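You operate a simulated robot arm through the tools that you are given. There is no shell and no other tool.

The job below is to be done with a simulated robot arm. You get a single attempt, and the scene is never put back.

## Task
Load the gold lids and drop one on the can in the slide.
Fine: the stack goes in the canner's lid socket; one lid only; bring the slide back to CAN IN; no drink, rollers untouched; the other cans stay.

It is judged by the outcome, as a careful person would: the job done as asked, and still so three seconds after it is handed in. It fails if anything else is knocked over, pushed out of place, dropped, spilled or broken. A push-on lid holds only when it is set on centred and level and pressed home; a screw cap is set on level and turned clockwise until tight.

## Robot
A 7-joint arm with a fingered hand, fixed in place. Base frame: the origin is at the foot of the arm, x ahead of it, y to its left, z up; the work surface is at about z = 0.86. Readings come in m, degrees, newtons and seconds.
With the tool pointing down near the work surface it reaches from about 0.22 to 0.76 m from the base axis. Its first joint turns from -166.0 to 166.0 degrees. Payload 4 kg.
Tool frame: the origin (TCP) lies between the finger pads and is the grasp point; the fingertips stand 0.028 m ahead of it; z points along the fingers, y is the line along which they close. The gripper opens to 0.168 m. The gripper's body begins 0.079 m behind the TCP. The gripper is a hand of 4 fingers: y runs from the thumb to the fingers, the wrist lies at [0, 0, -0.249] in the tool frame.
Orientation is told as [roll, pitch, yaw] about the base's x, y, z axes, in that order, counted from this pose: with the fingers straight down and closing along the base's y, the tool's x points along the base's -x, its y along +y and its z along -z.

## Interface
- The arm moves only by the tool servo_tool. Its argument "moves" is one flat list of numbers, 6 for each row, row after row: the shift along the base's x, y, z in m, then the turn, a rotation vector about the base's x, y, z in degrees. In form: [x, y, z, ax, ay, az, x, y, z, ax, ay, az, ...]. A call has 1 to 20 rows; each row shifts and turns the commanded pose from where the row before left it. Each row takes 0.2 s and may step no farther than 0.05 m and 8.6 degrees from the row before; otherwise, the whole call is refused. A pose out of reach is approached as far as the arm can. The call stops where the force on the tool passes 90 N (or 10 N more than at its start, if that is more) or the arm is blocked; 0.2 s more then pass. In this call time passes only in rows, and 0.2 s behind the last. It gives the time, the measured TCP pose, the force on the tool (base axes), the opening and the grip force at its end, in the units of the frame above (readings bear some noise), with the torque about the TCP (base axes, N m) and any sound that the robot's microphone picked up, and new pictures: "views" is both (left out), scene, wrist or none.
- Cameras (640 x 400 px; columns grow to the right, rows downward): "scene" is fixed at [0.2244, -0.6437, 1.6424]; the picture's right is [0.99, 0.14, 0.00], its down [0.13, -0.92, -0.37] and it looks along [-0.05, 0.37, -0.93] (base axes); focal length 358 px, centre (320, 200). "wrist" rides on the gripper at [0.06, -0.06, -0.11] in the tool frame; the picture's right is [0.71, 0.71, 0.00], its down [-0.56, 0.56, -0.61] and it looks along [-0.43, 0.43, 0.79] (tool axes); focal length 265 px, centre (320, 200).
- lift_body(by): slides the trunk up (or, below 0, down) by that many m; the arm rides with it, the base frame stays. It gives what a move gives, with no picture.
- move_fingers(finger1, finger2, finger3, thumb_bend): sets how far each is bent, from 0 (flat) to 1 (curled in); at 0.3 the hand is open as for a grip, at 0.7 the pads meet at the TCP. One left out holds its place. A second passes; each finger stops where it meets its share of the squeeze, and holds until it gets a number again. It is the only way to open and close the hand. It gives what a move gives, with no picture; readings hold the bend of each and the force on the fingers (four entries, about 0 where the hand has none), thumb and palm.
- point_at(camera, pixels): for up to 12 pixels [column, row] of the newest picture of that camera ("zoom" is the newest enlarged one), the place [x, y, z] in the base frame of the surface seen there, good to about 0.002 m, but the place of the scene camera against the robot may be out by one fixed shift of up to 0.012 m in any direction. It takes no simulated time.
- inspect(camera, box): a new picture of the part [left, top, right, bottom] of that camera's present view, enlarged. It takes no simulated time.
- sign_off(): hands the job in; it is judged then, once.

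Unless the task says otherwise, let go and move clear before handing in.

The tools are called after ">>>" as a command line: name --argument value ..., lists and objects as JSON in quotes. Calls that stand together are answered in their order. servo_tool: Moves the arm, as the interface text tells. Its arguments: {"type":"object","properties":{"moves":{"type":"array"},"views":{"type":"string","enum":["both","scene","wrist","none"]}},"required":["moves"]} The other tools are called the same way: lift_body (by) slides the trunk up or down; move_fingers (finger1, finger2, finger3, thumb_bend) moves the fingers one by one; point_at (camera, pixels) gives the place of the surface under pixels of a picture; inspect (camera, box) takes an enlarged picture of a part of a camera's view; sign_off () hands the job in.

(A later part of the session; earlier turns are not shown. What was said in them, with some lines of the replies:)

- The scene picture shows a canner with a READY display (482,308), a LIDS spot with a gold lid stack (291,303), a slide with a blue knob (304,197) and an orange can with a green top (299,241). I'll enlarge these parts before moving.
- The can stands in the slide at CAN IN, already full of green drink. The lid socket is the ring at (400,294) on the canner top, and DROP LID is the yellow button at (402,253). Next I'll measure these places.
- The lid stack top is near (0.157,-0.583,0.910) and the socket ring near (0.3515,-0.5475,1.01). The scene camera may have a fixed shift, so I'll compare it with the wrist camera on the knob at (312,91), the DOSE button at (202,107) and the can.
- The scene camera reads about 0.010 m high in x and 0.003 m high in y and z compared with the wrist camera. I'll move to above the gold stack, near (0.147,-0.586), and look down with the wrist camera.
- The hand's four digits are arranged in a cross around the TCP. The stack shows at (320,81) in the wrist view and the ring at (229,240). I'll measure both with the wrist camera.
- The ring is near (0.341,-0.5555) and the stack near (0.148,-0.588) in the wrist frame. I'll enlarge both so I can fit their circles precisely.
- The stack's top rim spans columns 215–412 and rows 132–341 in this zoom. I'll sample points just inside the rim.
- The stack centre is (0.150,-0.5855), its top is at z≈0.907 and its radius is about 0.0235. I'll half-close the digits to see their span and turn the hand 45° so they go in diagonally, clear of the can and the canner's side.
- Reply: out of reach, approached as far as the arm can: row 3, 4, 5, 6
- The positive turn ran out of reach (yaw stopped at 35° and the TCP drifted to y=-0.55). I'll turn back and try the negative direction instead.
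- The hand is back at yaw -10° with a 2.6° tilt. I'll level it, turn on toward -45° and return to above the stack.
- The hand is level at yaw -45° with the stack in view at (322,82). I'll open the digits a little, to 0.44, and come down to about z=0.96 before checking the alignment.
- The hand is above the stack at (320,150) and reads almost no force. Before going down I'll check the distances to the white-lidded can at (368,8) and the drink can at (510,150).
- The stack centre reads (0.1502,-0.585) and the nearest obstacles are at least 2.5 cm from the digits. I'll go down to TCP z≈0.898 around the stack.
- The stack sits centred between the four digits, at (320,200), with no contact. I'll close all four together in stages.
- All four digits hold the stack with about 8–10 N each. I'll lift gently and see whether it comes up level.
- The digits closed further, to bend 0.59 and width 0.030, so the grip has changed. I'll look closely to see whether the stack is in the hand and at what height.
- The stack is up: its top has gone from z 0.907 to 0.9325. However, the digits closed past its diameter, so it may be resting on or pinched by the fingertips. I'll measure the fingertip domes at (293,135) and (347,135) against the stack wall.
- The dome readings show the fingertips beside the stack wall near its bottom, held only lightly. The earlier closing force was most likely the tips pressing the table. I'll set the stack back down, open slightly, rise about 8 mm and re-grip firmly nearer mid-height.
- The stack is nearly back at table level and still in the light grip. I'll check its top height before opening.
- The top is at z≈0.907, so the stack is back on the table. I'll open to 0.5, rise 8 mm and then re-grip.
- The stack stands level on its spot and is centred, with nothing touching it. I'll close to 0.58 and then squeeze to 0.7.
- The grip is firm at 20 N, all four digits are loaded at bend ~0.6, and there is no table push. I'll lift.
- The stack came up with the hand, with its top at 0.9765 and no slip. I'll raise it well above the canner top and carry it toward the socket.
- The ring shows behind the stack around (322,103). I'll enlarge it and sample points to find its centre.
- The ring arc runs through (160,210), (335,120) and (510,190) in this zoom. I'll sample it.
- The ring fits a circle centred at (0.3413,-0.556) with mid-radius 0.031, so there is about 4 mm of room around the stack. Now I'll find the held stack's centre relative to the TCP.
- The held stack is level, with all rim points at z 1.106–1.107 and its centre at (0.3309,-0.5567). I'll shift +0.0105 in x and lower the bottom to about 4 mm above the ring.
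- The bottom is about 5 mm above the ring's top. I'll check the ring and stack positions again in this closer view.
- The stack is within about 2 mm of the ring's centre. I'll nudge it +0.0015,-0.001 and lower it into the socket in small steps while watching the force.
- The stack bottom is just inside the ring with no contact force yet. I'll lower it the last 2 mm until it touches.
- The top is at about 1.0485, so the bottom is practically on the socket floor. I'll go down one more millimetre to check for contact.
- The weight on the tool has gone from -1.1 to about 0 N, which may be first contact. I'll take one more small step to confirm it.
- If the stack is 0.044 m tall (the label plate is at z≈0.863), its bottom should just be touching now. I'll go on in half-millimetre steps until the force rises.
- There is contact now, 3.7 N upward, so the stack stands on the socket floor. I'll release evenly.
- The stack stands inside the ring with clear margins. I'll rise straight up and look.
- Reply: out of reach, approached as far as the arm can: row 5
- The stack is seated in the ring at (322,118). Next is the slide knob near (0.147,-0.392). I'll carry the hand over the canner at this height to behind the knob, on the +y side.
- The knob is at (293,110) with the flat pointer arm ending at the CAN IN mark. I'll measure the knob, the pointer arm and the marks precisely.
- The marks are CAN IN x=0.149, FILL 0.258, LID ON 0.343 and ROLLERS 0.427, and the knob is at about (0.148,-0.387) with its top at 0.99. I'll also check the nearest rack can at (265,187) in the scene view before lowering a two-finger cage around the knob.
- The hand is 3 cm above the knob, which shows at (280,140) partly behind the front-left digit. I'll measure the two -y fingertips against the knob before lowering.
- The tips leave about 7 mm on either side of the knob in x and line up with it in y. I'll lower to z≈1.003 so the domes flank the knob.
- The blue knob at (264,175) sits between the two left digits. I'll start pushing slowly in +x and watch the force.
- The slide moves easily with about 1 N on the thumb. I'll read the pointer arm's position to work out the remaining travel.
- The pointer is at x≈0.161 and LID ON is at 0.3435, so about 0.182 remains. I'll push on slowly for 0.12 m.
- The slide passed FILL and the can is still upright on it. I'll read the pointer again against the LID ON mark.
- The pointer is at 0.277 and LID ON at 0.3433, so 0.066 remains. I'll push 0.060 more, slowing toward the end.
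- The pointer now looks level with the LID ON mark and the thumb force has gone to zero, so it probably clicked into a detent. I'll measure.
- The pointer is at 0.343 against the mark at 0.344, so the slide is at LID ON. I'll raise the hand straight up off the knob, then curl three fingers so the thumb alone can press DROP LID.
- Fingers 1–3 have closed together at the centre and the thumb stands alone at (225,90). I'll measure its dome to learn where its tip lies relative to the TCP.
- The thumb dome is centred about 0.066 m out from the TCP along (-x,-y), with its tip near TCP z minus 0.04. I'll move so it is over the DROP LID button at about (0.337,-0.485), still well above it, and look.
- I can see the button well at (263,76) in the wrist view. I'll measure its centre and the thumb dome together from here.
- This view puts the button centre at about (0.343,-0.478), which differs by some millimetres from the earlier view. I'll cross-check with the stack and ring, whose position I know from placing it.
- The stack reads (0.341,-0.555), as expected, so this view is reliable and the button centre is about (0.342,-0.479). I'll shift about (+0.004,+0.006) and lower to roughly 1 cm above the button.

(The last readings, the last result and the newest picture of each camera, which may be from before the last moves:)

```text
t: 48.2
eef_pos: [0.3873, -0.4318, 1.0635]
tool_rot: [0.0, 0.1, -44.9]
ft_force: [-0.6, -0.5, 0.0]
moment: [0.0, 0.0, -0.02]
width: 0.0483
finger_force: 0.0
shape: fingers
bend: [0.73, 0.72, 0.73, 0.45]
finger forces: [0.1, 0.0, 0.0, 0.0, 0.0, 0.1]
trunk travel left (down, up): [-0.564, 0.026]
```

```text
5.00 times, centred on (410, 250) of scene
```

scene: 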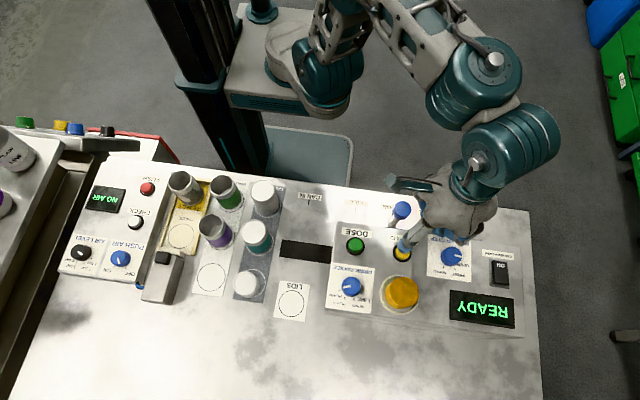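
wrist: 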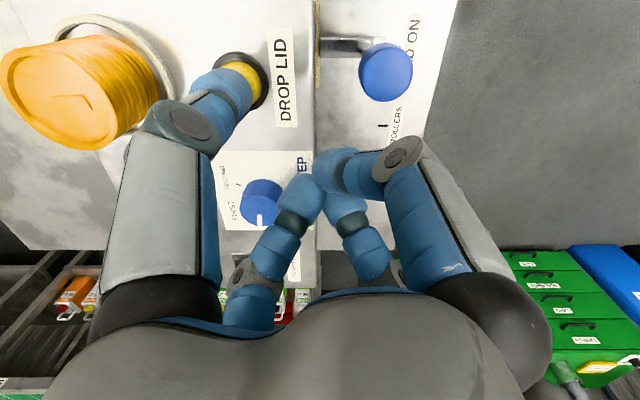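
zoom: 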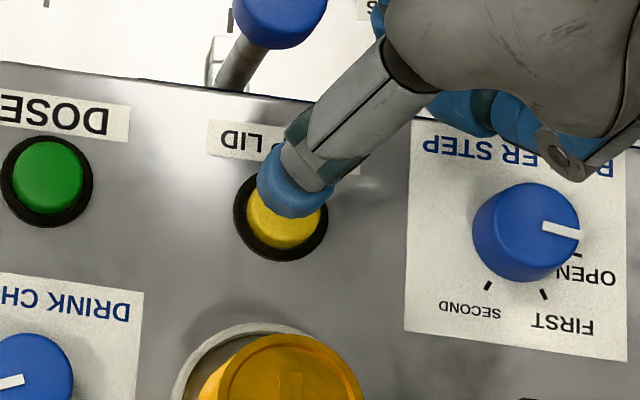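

The thumb tip is just above the yellow button and within a few millimetres of its centre; the scene zoom shows it at (292,200). I'll nudge by (+0.002,-0.002) and lower it in small steps to touch the button.

>>> servo_tool --moves '[0.002, -0.002, 0, 0, 0, 0, 0, 0, -0.004, 0, 0, 0, 0, 0, -0.003, 0, 0, 0, 0, 0, -0.002, 0, 0, 0]' --views "scene"

>>> inspect --camera "scene" --box '[360, 210, 460, 290]'

```text
t: 49.2
eef_pos: [0.3886, -0.4342, 1.0554]
tool_rot: [0.0, 0.0, -45.1]
ft_force: [-0.4, 1.0, -0.5]
moment: [0.01, -0.01, -0.01]
width: 0.0482
finger_force: 0.1
shape: fingers
bend: [0.73, 0.72, 0.73, 0.45]
finger forces: [0.0, 0.0, 0.0, 0.0, 0.0, 0.1]
trunk travel left (down, up): [-0.564, 0.026]
```

scene: 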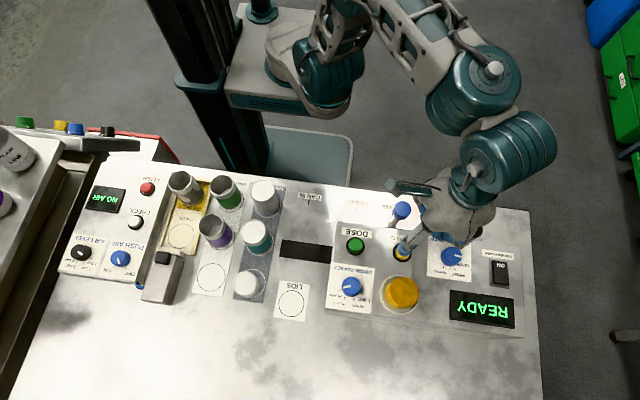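

```text
5.00 times, centred on (410, 250) of scene
```

zoom: 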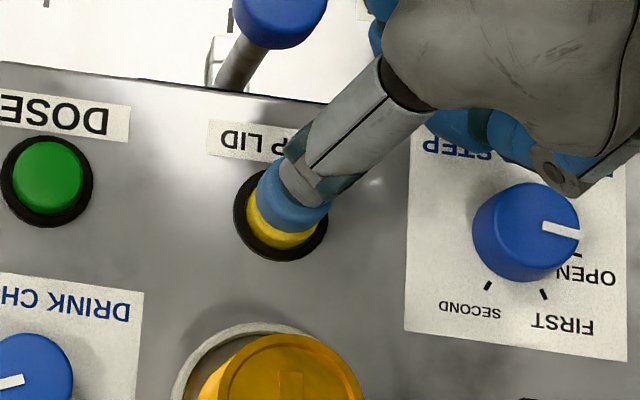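

The dome covers the middle of the button and nothing is touching yet. I'll go on down in 1.5 mm steps, watching force and sound.

>>> servo_tool --moves '[0, 0, -0.0015, 0, 0, 0, 0, 0, -0.0015, 0, 0, 0]' --views "none"

```text
t: 49.8
eef_pos: [0.3892, -0.4343, 1.0517]
tool_rot: [0.0, 0.0, -44.9]
ft_force: [-0.6, 0.1, 0.2]
moment: [-0.02, -0.06, 0.01]
width: 0.0478
finger_force: 0.1
shape: fingers
bend: [0.73, 0.72, 0.73, 0.45]
finger forces: [0.0, 0.1, 0.0, 0.1, 0.0, 0.1]
trunk travel left (down, up): [-0.564, 0.026]
```

>>> servo_tool --moves '[0, 0, -0.0015, 0, 0, 0, 0, 0, -0.0015, 0, 0, 0]' --views "scene"

>>> inspect --camera "scene" --box '[360, 210, 460, 290]'

```text
t: 50.4
eef_pos: [0.3892, -0.4337, 1.0487]
tool_rot: [0.1, 0.0, -44.8]
ft_force: [0.5, 0.2, 0.6]
moment: [-0.09, 0.07, 0.06]
width: 0.0482
finger_force: 0.2
shape: fingers
bend: [0.73, 0.72, 0.73, 0.45]
finger forces: [0.0, 0.0, 0.1, 0.0, 1.2, 0.1]
trunk travel left (down, up): [-0.564, 0.026]
```

scene: 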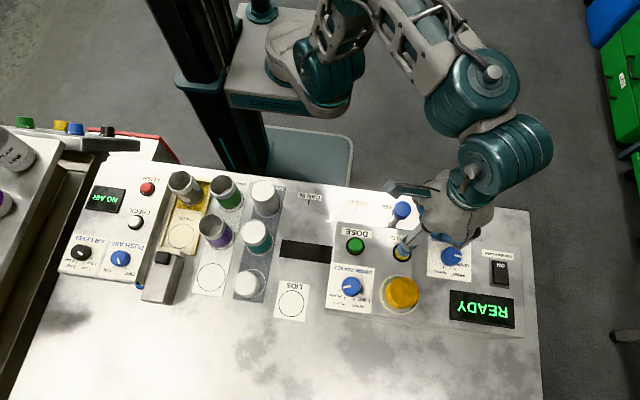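

```text
5.00 times, centred on (410, 250) of scene
```

zoom: 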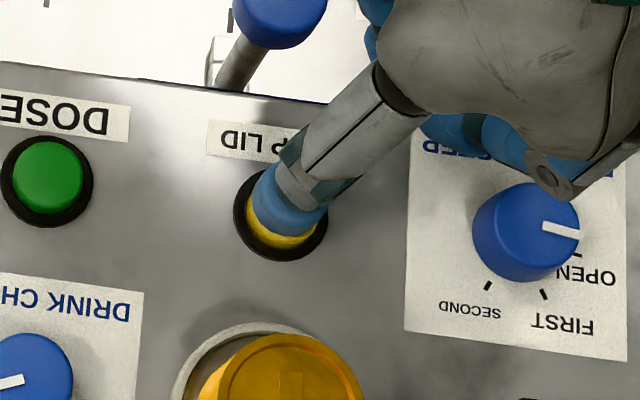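

The thumb reads 1.2 N, so it has touched the button. I'll press 1–2 mm further and watch for a click or a display change.

>>> servo_tool --moves '[0, 0, -0.001, 0, 0, 0, 0, 0, -0.001, 0, 0, 0]' --views "scene"

```text
t: 51.0
eef_pos: [0.3883, -0.4352, 1.0471]
tool_rot: [0.0, 0.1, -44.8]
ft_force: [0.8, 0.4, 2.0]
moment: [-0.1, 0.1, -0.02]
width: 0.048
finger_force: 1.1
shape: fingers
bend: [0.73, 0.72, 0.73, 0.45]
finger forces: [0.0, 0.1, 0.0, 0.0, 2.3, 0.0]
trunk travel left (down, up): [-0.564, 0.026]
heard: click
```

scene: 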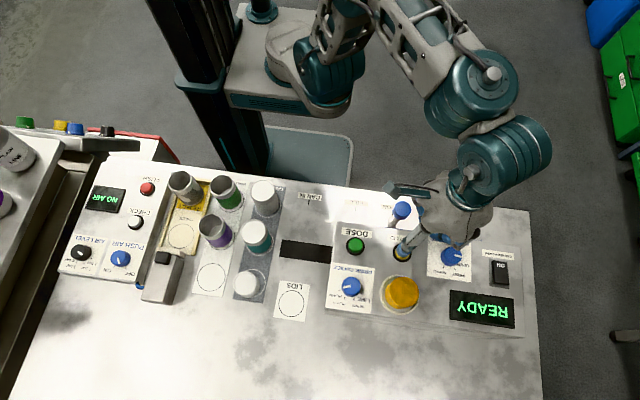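

I heard one click, so DROP LID has been pressed once. I'll release it at once by rising straight up, then check the display and the can.

>>> servo_tool --moves '[0, 0, 0.01, 0, 0, 0, 0, 0, 0.015, 0, 0, 0, 0, 0, 0.02, 0, 0, 0, 0, 0, 0.01, 0, 0, 0]'

>>> inspect --camera "scene" --box '[330, 180, 530, 330]'

>>> inspect --camera "wrist" --box '[0, 0, 320, 200]'

```text
t: 52.0
eef_pos: [0.3887, -0.4353, 1.1018]
tool_rot: [-0.1, 0.0, -44.9]
ft_force: [0.2, 0.5, 0.2]
moment: [0.0, 0.01, 0.05]
width: 0.0482
finger_force: 0.0
shape: fingers
bend: [0.73, 0.72, 0.73, 0.45]
finger forces: [0.1, 0.0, 0.1, 0.1, 0.0, 0.1]
trunk travel left (down, up): [-0.564, 0.026]
```

scene: 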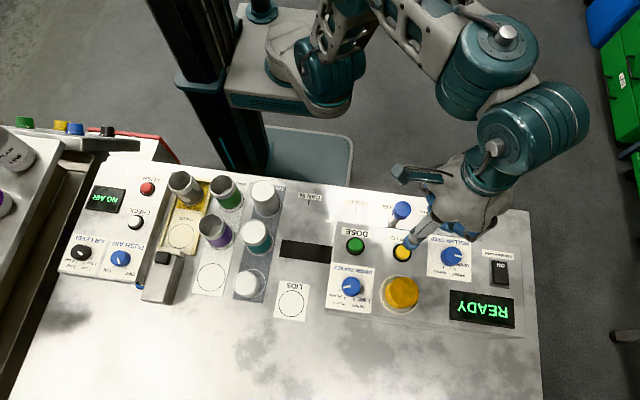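
wrist: 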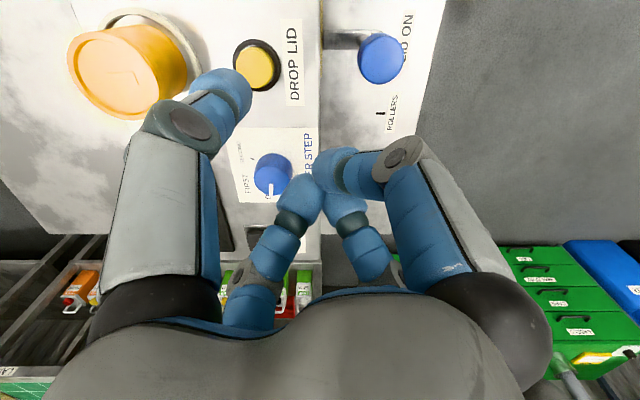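

```text
2.67 times, centred on (430, 255) of scene
```

zoom: 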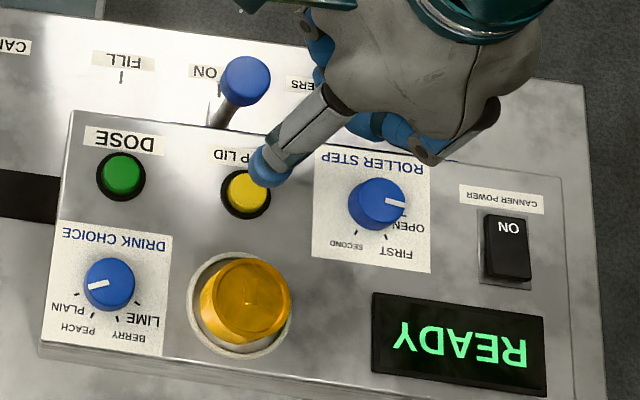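

```text
2.00 times, centred on (160, 100) of wrist
```

zoom: 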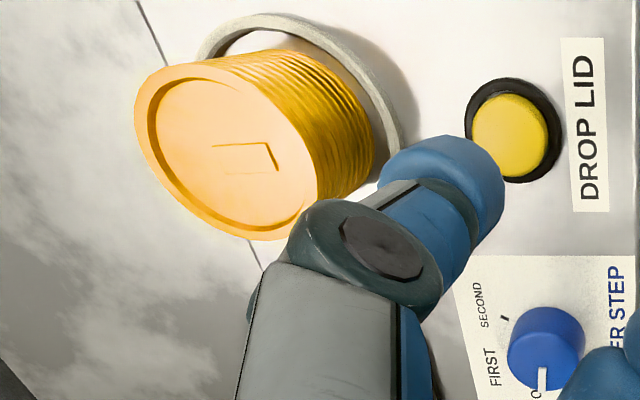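

One click, and the display still says READY. I'll measure the stack's top height (it was 1.046) to see whether a lid came off.

>>> point_at --camera "wrist" --pixels '[[115, 80], [85, 70], [145, 90], [110, 50], [125, 110], [105, 85], [257, 65], [380, 60], [345, 40], [170, 15], [100, 70], [130, 90]]'

>>> inspect --camera "wrist" --box '[280, 0, 440, 140]'

```text
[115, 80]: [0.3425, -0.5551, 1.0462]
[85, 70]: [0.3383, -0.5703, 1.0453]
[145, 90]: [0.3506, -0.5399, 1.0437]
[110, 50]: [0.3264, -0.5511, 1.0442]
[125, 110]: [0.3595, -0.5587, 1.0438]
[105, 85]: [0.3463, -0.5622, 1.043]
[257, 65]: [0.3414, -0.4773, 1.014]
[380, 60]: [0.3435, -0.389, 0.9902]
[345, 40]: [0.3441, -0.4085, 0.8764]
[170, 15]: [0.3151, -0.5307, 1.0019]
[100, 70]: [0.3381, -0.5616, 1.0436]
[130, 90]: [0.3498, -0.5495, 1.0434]
```

```text
2.86 times, centred on (360, 70) of wrist
```

zoom: 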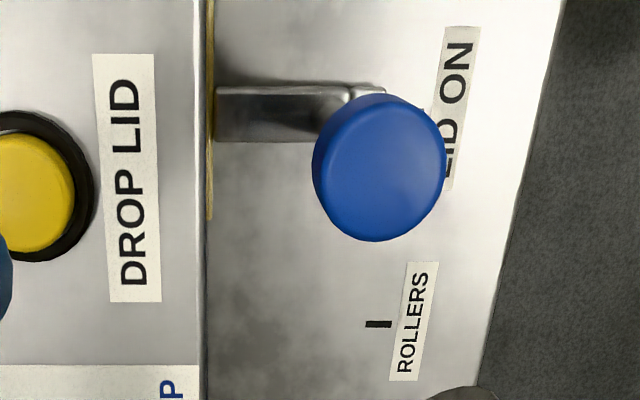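

The stack top dropped from about 1.0462 to 1.0441, consistent with one lid gone. I'll go back above the knob, at about (0.3435,-0.389), and reset the digits to the cage shape.

>>> servo_tool --moves '[-0.011, 0.02, 0, 0, 0, 0, -0.011, 0.02, 0, 0, 0, 0, -0.011, 0.02, 0, 0, 0, 0, -0.0105, 0.02, 0, 0, 0, 0]' --views "none"

>>> move_fingers --finger1 0.54 --finger2 0.54 --finger3 0.54 --thumb_bend 0.54

>>> servo_tool --moves '[0, 0, -0.02, 0, 0, 0, 0, 0, -0.02, 0, 0, 0]'

>>> inspect --camera "wrist" --box '[160, 20, 400, 240]'

```text
t: 53.0
eef_pos: [0.3474, -0.3539, 1.1034]
tool_rot: [0.0, 0.1, -44.8]
ft_force: [0.6, 0.2, 0.1]
moment: [0.0, 0.02, -0.02]
width: 0.0481
finger_force: 0.1
shape: fingers
bend: [0.73, 0.72, 0.73, 0.45]
finger forces: [0.0, 0.0, 0.0, 0.0, 0.0, 0.0]
trunk travel left (down, up): [-0.564, 0.026]
```

```text
t: 54.0
eef_pos: [0.3464, -0.3552, 1.102]
tool_rot: [0.0, 0.1, -44.9]
ft_force: [-0.7, 0.1, 0.5]
moment: [0.0, 0.0, 0.0]
width: 0.0452
finger_force: 0.0
shape: fingers
bend: [0.54, 0.54, 0.54, 0.54]
finger forces: [0.1, 0.0, 0.0, 0.0, 0.1, 0.0]
trunk travel left (down, up): [-0.564, 0.026]
```

```text
t: 54.6
eef_pos: [0.3459, -0.3537, 1.0611]
tool_rot: [0.1, 0.1, -44.9]
ft_force: [-0.2, 0.2, -0.2]
moment: [0.02, 0.01, -0.01]
width: 0.045
finger_force: 0.0
shape: fingers
bend: [0.54, 0.54, 0.54, 0.54]
finger forces: [0.0, 0.0, 0.1, 0.0, 0.0, 0.1]
trunk travel left (down, up): [-0.564, 0.026]
```

scene: 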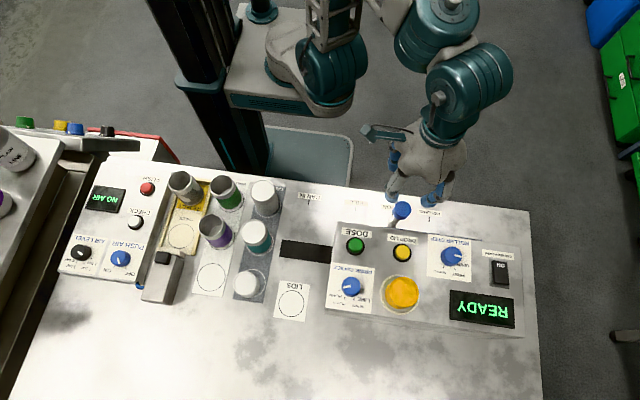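
wrist: 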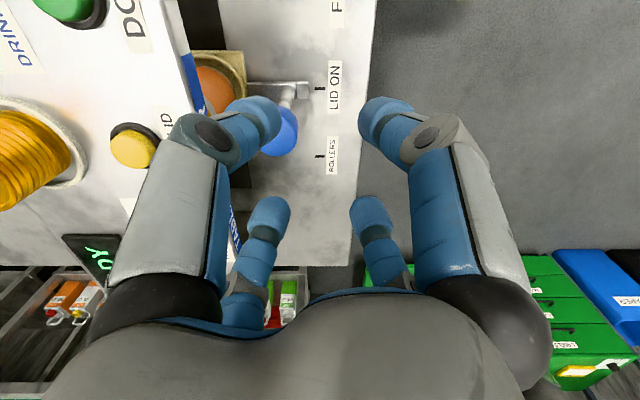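

```text
1.82 times, centred on (280, 130) of wrist
```

zoom: 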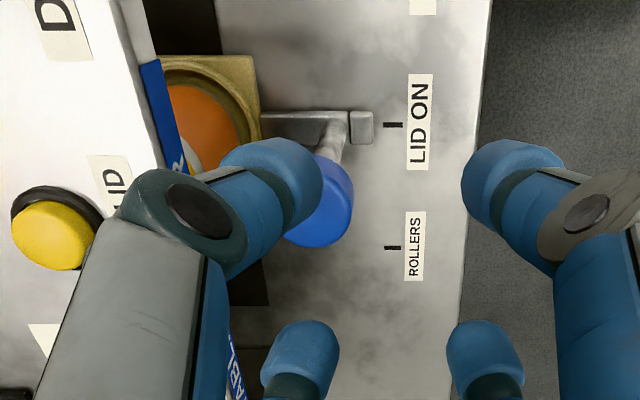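

The cage is over the knob in the same relation as before. I'll lower it to flank the knob.

>>> servo_tool --moves '[-0.001, -0.001, -0.015, 0, 0, 0, 0, 0, -0.015, 0, 0, 0, 0, 0, -0.015, 0, 0, 0, 0, 0, -0.012, 0, 0, 0]' --views "wrist"

>>> inspect --camera "wrist" --box '[100, 20, 400, 240]'

```text
t: 55.6
eef_pos: [0.3443, -0.357, 1.0037]
tool_rot: [0.1, 0.0, -44.9]
ft_force: [0.3, -0.4, 0.5]
moment: [0.01, 0.02, 0.01]
width: 0.0452
finger_force: 0.0
shape: fingers
bend: [0.54, 0.54, 0.54, 0.54]
finger forces: [0.0, 0.0, 0.0, 0.0, 0.1, 0.0]
trunk travel left (down, up): [-0.564, 0.026]
```

wrist: 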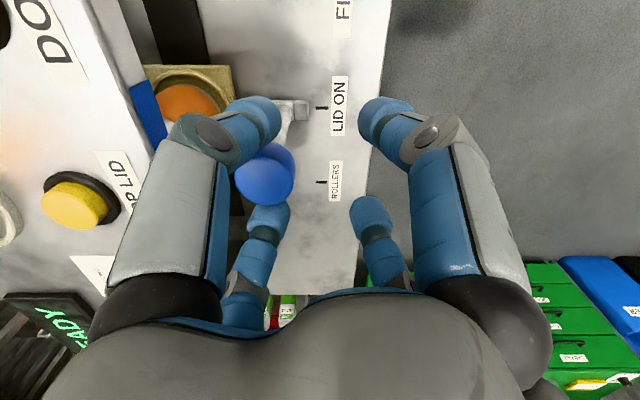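

```text
1.82 times, centred on (250, 130) of wrist
```

zoom: 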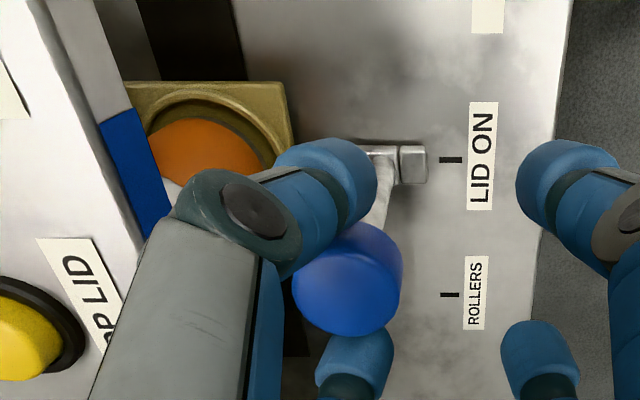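

The knob is flanked again. I'll start drawing it back in -x, slowly out of the detent, and check.

>>> servo_tool --moves '[-0.003, 0, 0, 0, 0, 0, -0.003, 0, 0, 0, 0, 0, -0.002, 0, 0, 0, 0, 0, -0.002, 0, 0, 0, 0, 0, -0.002, 0, 0, 0, 0, 0, -0.003, 0, 0, 0, 0, 0, -0.004, 0, 0, 0, 0, 0, -0.004, 0, 0, 0, 0, 0]' --views "wrist"

>>> inspect --camera "wrist" --box '[100, 20, 400, 240]'

```text
t: 57.4
eef_pos: [0.3206, -0.3562, 1.0054]
tool_rot: [0.0, 0.1, -44.9]
ft_force: [-0.5, 0.5, 0.0]
moment: [0.04, 0.01, 0.04]
width: 0.0451
finger_force: 0.0
shape: fingers
bend: [0.54, 0.54, 0.54, 0.54]
finger forces: [0.0, 0.1, 0.5, 0.0, 0.0, 0.0]
trunk travel left (down, up): [-0.564, 0.026]
```

wrist: 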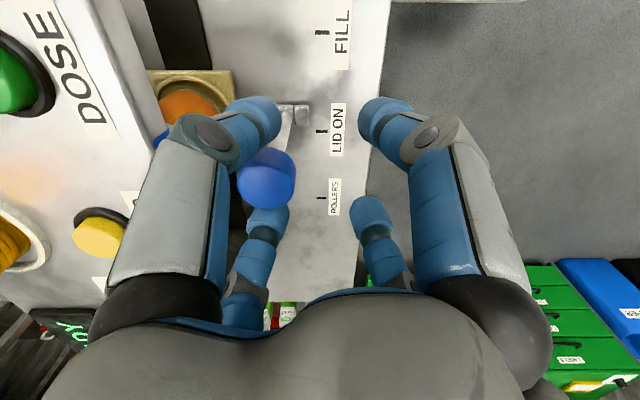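

```text
1.82 times, centred on (250, 130) of wrist
```

zoom: 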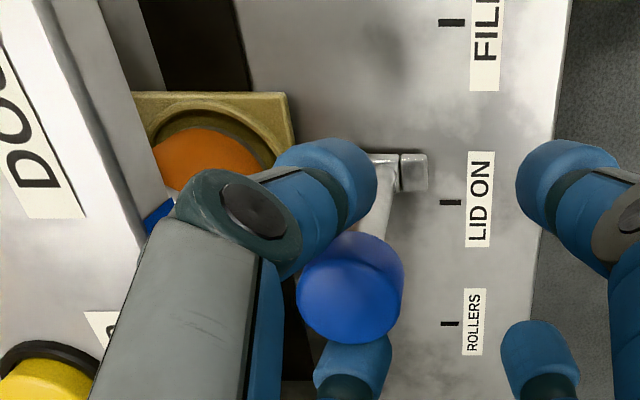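

The slide follows, with finger 3 reading about 0.5 N. I'll keep drawing it back gently.

>>> servo_tool --moves '[-0.004, 0, 0, 0, 0, 0, -0.005, 0, 0, 0, 0, 0, -0.005, 0, 0, 0, 0, 0, -0.005, 0, 0, 0, 0, 0, -0.005, 0, 0, 0, 0, 0, -0.005, 0, 0, 0, 0, 0, -0.005, 0, 0, 0, 0, 0, -0.005, 0, 0, 0, 0, 0, -0.005, 0, 0, 0, 0, 0, -0.005, 0, 0, 0, 0, 0, -0.005, 0, 0, 0, 0, 0, -0.005, 0, 0, 0, 0, 0, -0.005, 0, 0, 0, 0, 0, -0.005, 0, 0, 0, 0, 0, -0.005, 0, 0, 0, 0, 0, -0.005, 0, 0, 0, 0, 0, -0.005, 0, 0, 0, 0, 0, -0.005, 0, 0, 0, 0, 0, -0.005, 0, 0, 0, 0, 0, -0.004, 0, 0, 0, 0, 0]'

>>> inspect --camera "scene" --box '[280, 180, 420, 320]'

>>> inspect --camera "wrist" --box '[100, 20, 400, 240]'

```text
t: 61.6
eef_pos: [0.2227, -0.3559, 1.0049]
tool_rot: [0.0, 0.1, -44.9]
ft_force: [0.9, 0.5, -0.1]
moment: [-0.03, -0.01, -0.02]
width: 0.0453
finger_force: 0.0
shape: fingers
bend: [0.54, 0.54, 0.54, 0.54]
finger forces: [0.0, 0.0, 0.3, 0.2, 0.0, 0.0]
trunk travel left (down, up): [-0.564, 0.026]
```

scene: 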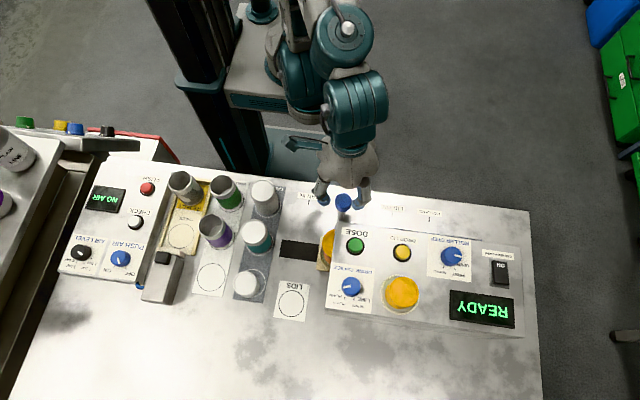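
wrist: 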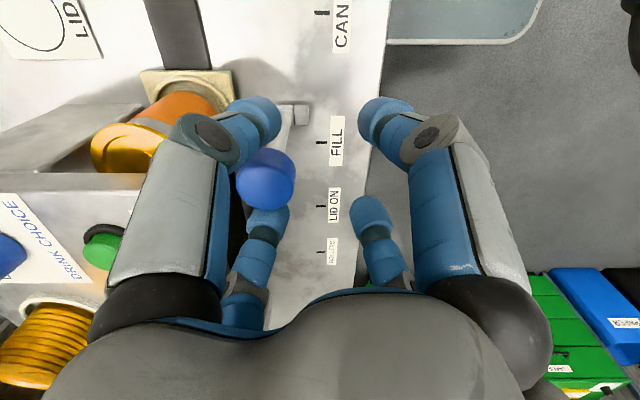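

```text
2.86 times, centred on (350, 250) of scene
```

zoom: 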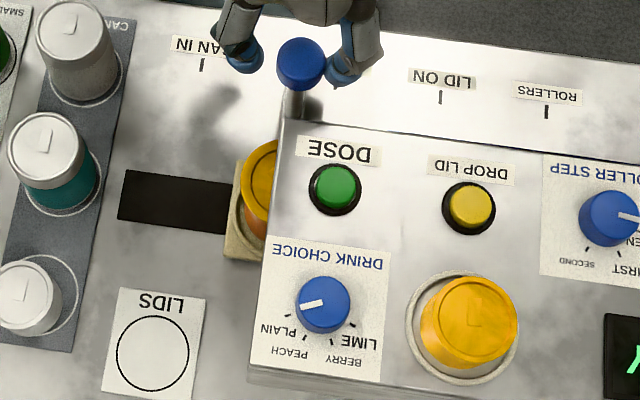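

```text
1.82 times, centred on (250, 130) of wrist
```

zoom: 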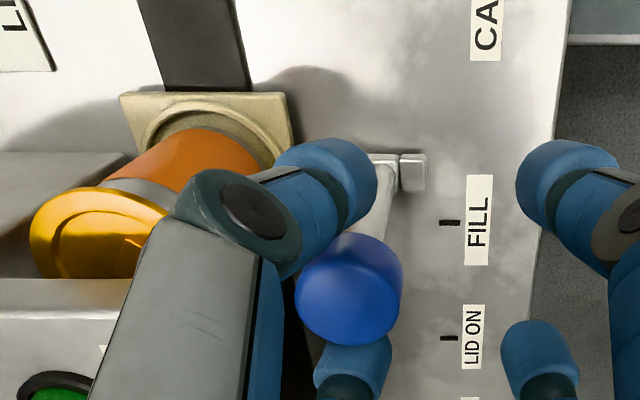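

The can comes out wearing a gold lid, at (325,245) in the scene and (130,145) in the wrist view. I'll read the pointer to finish the travel back to CAN IN.

>>> point_at --camera "zoom" --pixels '[[412, 156], [412, 190], [412, 173], [448, 222], [395, 173]]'

```text
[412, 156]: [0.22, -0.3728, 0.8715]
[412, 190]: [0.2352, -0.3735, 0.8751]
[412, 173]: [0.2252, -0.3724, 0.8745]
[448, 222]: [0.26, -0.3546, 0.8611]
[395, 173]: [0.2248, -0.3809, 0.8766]
```

The pointer is at about 0.2275 and the target is 0.149. I'll draw back another 0.070, slowing toward the end.

>>> servo_tool --moves '[-0.004, 0, 0, 0, 0, 0, -0.005, 0, 0, 0, 0, 0, -0.005, 0, 0, 0, 0, 0, -0.005, 0, 0, 0, 0, 0, -0.005, 0, 0, 0, 0, 0, -0.005, 0, 0, 0, 0, 0, -0.005, 0, 0, 0, 0, 0, -0.005, 0, 0, 0, 0, 0, -0.005, 0, 0, 0, 0, 0, -0.005, 0, 0, 0, 0, 0, -0.005, 0, 0, 0, 0, 0, -0.005, 0, 0, 0, 0, 0, -0.004, 0, 0, 0, 0, 0, -0.003, 0, 0, 0, 0, 0, -0.002, 0, 0, 0, 0, 0, -0.002, 0, 0, 0, 0, 0]'

>>> inspect --camera "wrist" --box '[100, 20, 400, 240]'

```text
t: 65.0
eef_pos: [0.1528, -0.3548, 1.0051]
tool_rot: [0.0, 0.2, -44.8]
ft_force: [-0.6, 0.5, 0.6]
moment: [0.03, 0.01, 0.0]
width: 0.0453
finger_force: 0.0
shape: fingers
bend: [0.54, 0.54, 0.54, 0.54]
finger forces: [0.0, 0.1, 0.1, 0.1, 0.0, 0.1]
trunk travel left (down, up): [-0.564, 0.026]
```

scene: 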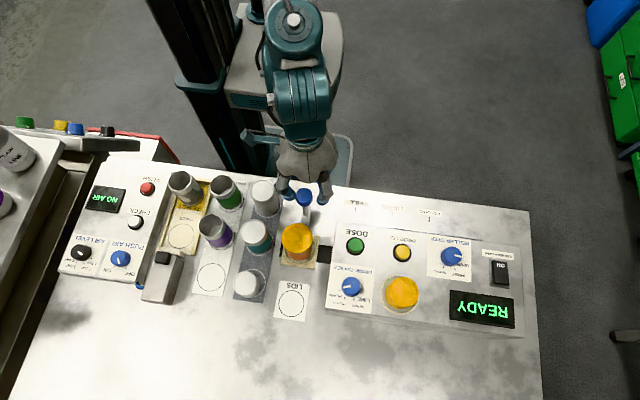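
wrist: 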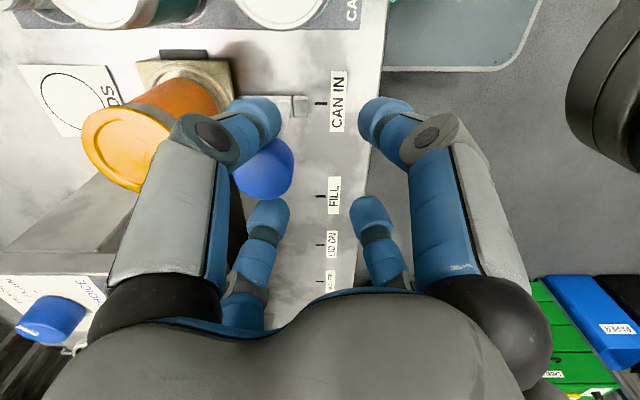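

```text
1.82 times, centred on (250, 130) of wrist
```

zoom: 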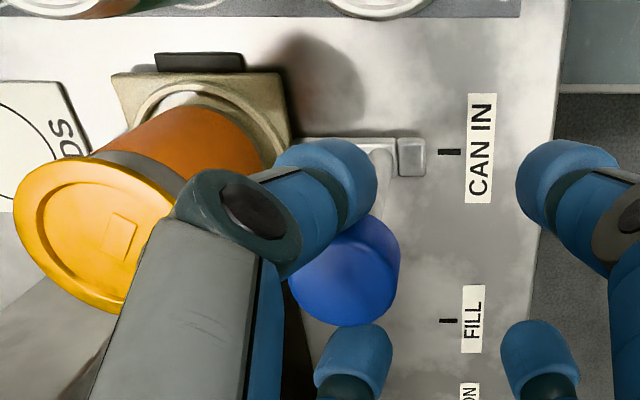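

The pointer now stands at the CAN IN mark and the finger load is zero, so it looks seated in the detent. I'll confirm it.

>>> point_at --camera "zoom" --pixels '[[412, 140], [412, 174], [412, 157], [448, 152], [100, 230], [60, 180], [70, 280], [140, 220], [30, 210]]'

```text
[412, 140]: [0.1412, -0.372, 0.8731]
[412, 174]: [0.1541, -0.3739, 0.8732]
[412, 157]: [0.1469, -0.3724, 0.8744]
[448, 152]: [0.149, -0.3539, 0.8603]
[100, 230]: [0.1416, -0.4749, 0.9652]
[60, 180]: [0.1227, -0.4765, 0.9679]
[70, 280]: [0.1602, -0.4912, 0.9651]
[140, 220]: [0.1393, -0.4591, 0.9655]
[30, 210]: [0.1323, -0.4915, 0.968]
```

The pointer reads 0.1477 against the mark at 0.149, so it is within noise, and the lid lies level at z≈0.966. I'll raise the hand clear of the knob and check everything.

>>> servo_tool --moves '[0, 0, 0.01, 0, 0, 0, 0, 0, 0.015, 0, 0, 0, 0, 0, 0.025, 0, 0, 0, 0, 0, 0.025, 0, 0, 0, 0, 0.01, 0.025, 0, 0, 0, 0, 0.015, 0.015, 0, 0, 0]'

>>> inspect --camera "scene" --box '[230, 170, 390, 330]'

>>> inspect --camera "wrist" --box '[140, 0, 400, 200]'

```text
t: 66.4
eef_pos: [0.1546, -0.3292, 1.1195]
tool_rot: [0.1, 0.2, -44.9]
ft_force: [0.3, 1.3, -0.2]
moment: [0.0, 0.0, -0.01]
width: 0.045
finger_force: 0.1
shape: fingers
bend: [0.54, 0.54, 0.54, 0.54]
finger forces: [0.1, 0.0, 0.1, 0.0, 0.0, 0.0]
trunk travel left (down, up): [-0.564, 0.026]
```

scene: 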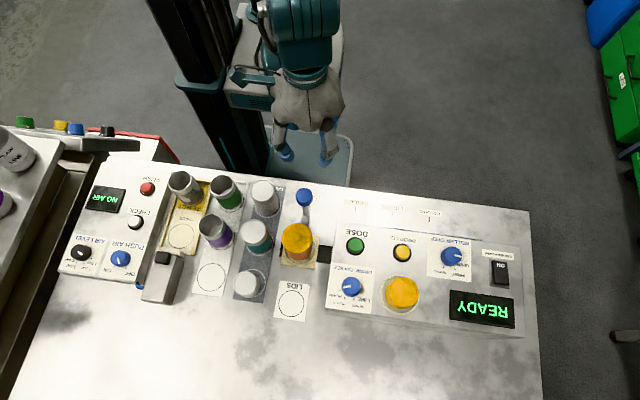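
wrist: 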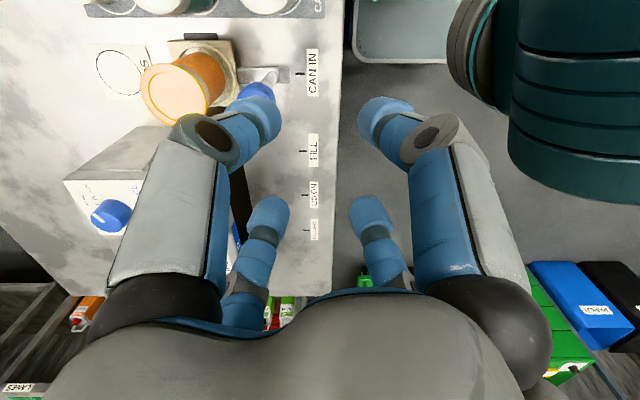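

```text
2.50 times, centred on (310, 250) of scene
```

zoom: 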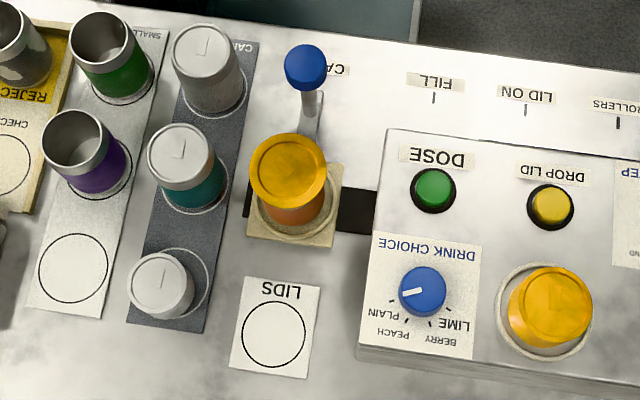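

```text
2.00 times, centred on (270, 100) of wrist
```

zoom: 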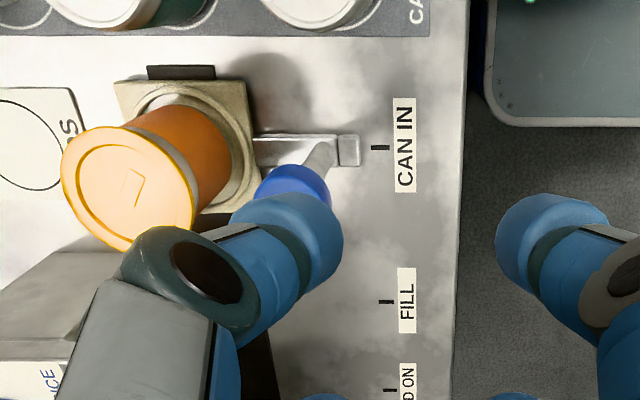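

The knob is back at its original pixel (304,196) and the can wears the gold lid at (297,240). I'll check that the lid is centred and level and that the stack in the socket is intact.

>>> inspect --camera "scene" --box '[270, 210, 330, 275]'

>>> point_at --camera "zoom" --pixels '[[240, 180], [300, 180], [120, 180], [300, 60]]'

>>> inspect --camera "wrist" --box '[130, 20, 250, 140]'

```text
6.15 times, centred on (300, 242) of scene
```

zoom: 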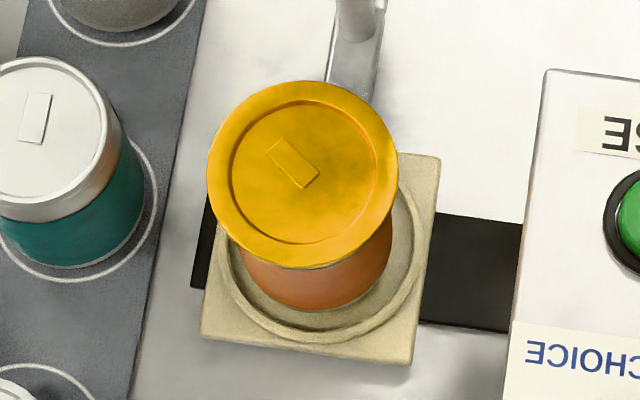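

```text
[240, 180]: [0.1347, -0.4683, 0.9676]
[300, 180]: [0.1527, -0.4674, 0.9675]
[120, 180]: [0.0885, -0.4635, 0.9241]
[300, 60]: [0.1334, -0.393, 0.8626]
```

```text
3.33 times, centred on (190, 80) of wrist
```

zoom: 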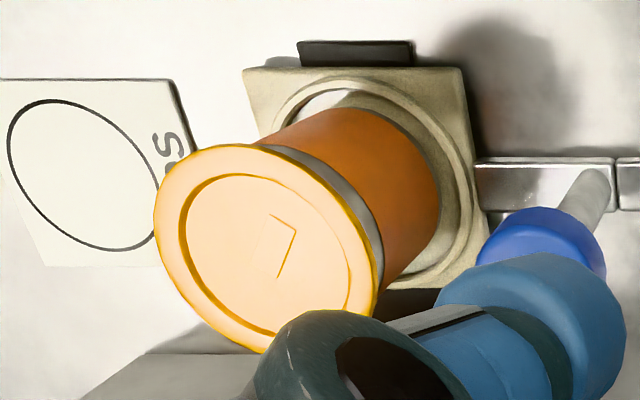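

Everything matches the request. The lid sits level (z≈0.9675 across) and centred on the can, the knob and pointer are at CAN IN, the stack is in the socket ring, and the display shows READY. The dials and the other cans are unchanged and the hand is clear, so I'm handing in.

>>> sign_off

```text
The job is handed in.
```

The job is handed in: the gold lid stack is in the canner's lid socket, and one lid is on the can in the slide. The slide is back at CAN IN.

- **Lid:** I pressed DROP LID once and heard one click. The lid looks level and is within about 2 mm of centre on the can. It is only resting there, since the rollers were not used.
- **Slide:** The pointer reads about 1 mm from the CAN IN mark, which is within measuring noise. The knob is back at the same spot in the picture as at the start.
- **Left alone:** No drink was dosed and I saw none spilled. The ROLLER STEP dial is still at OPEN, the other cans look unmoved, and the display still shows READY.

My first grip on the stack came up loose, so I set it back on its spot and gripped it again before carrying it over.
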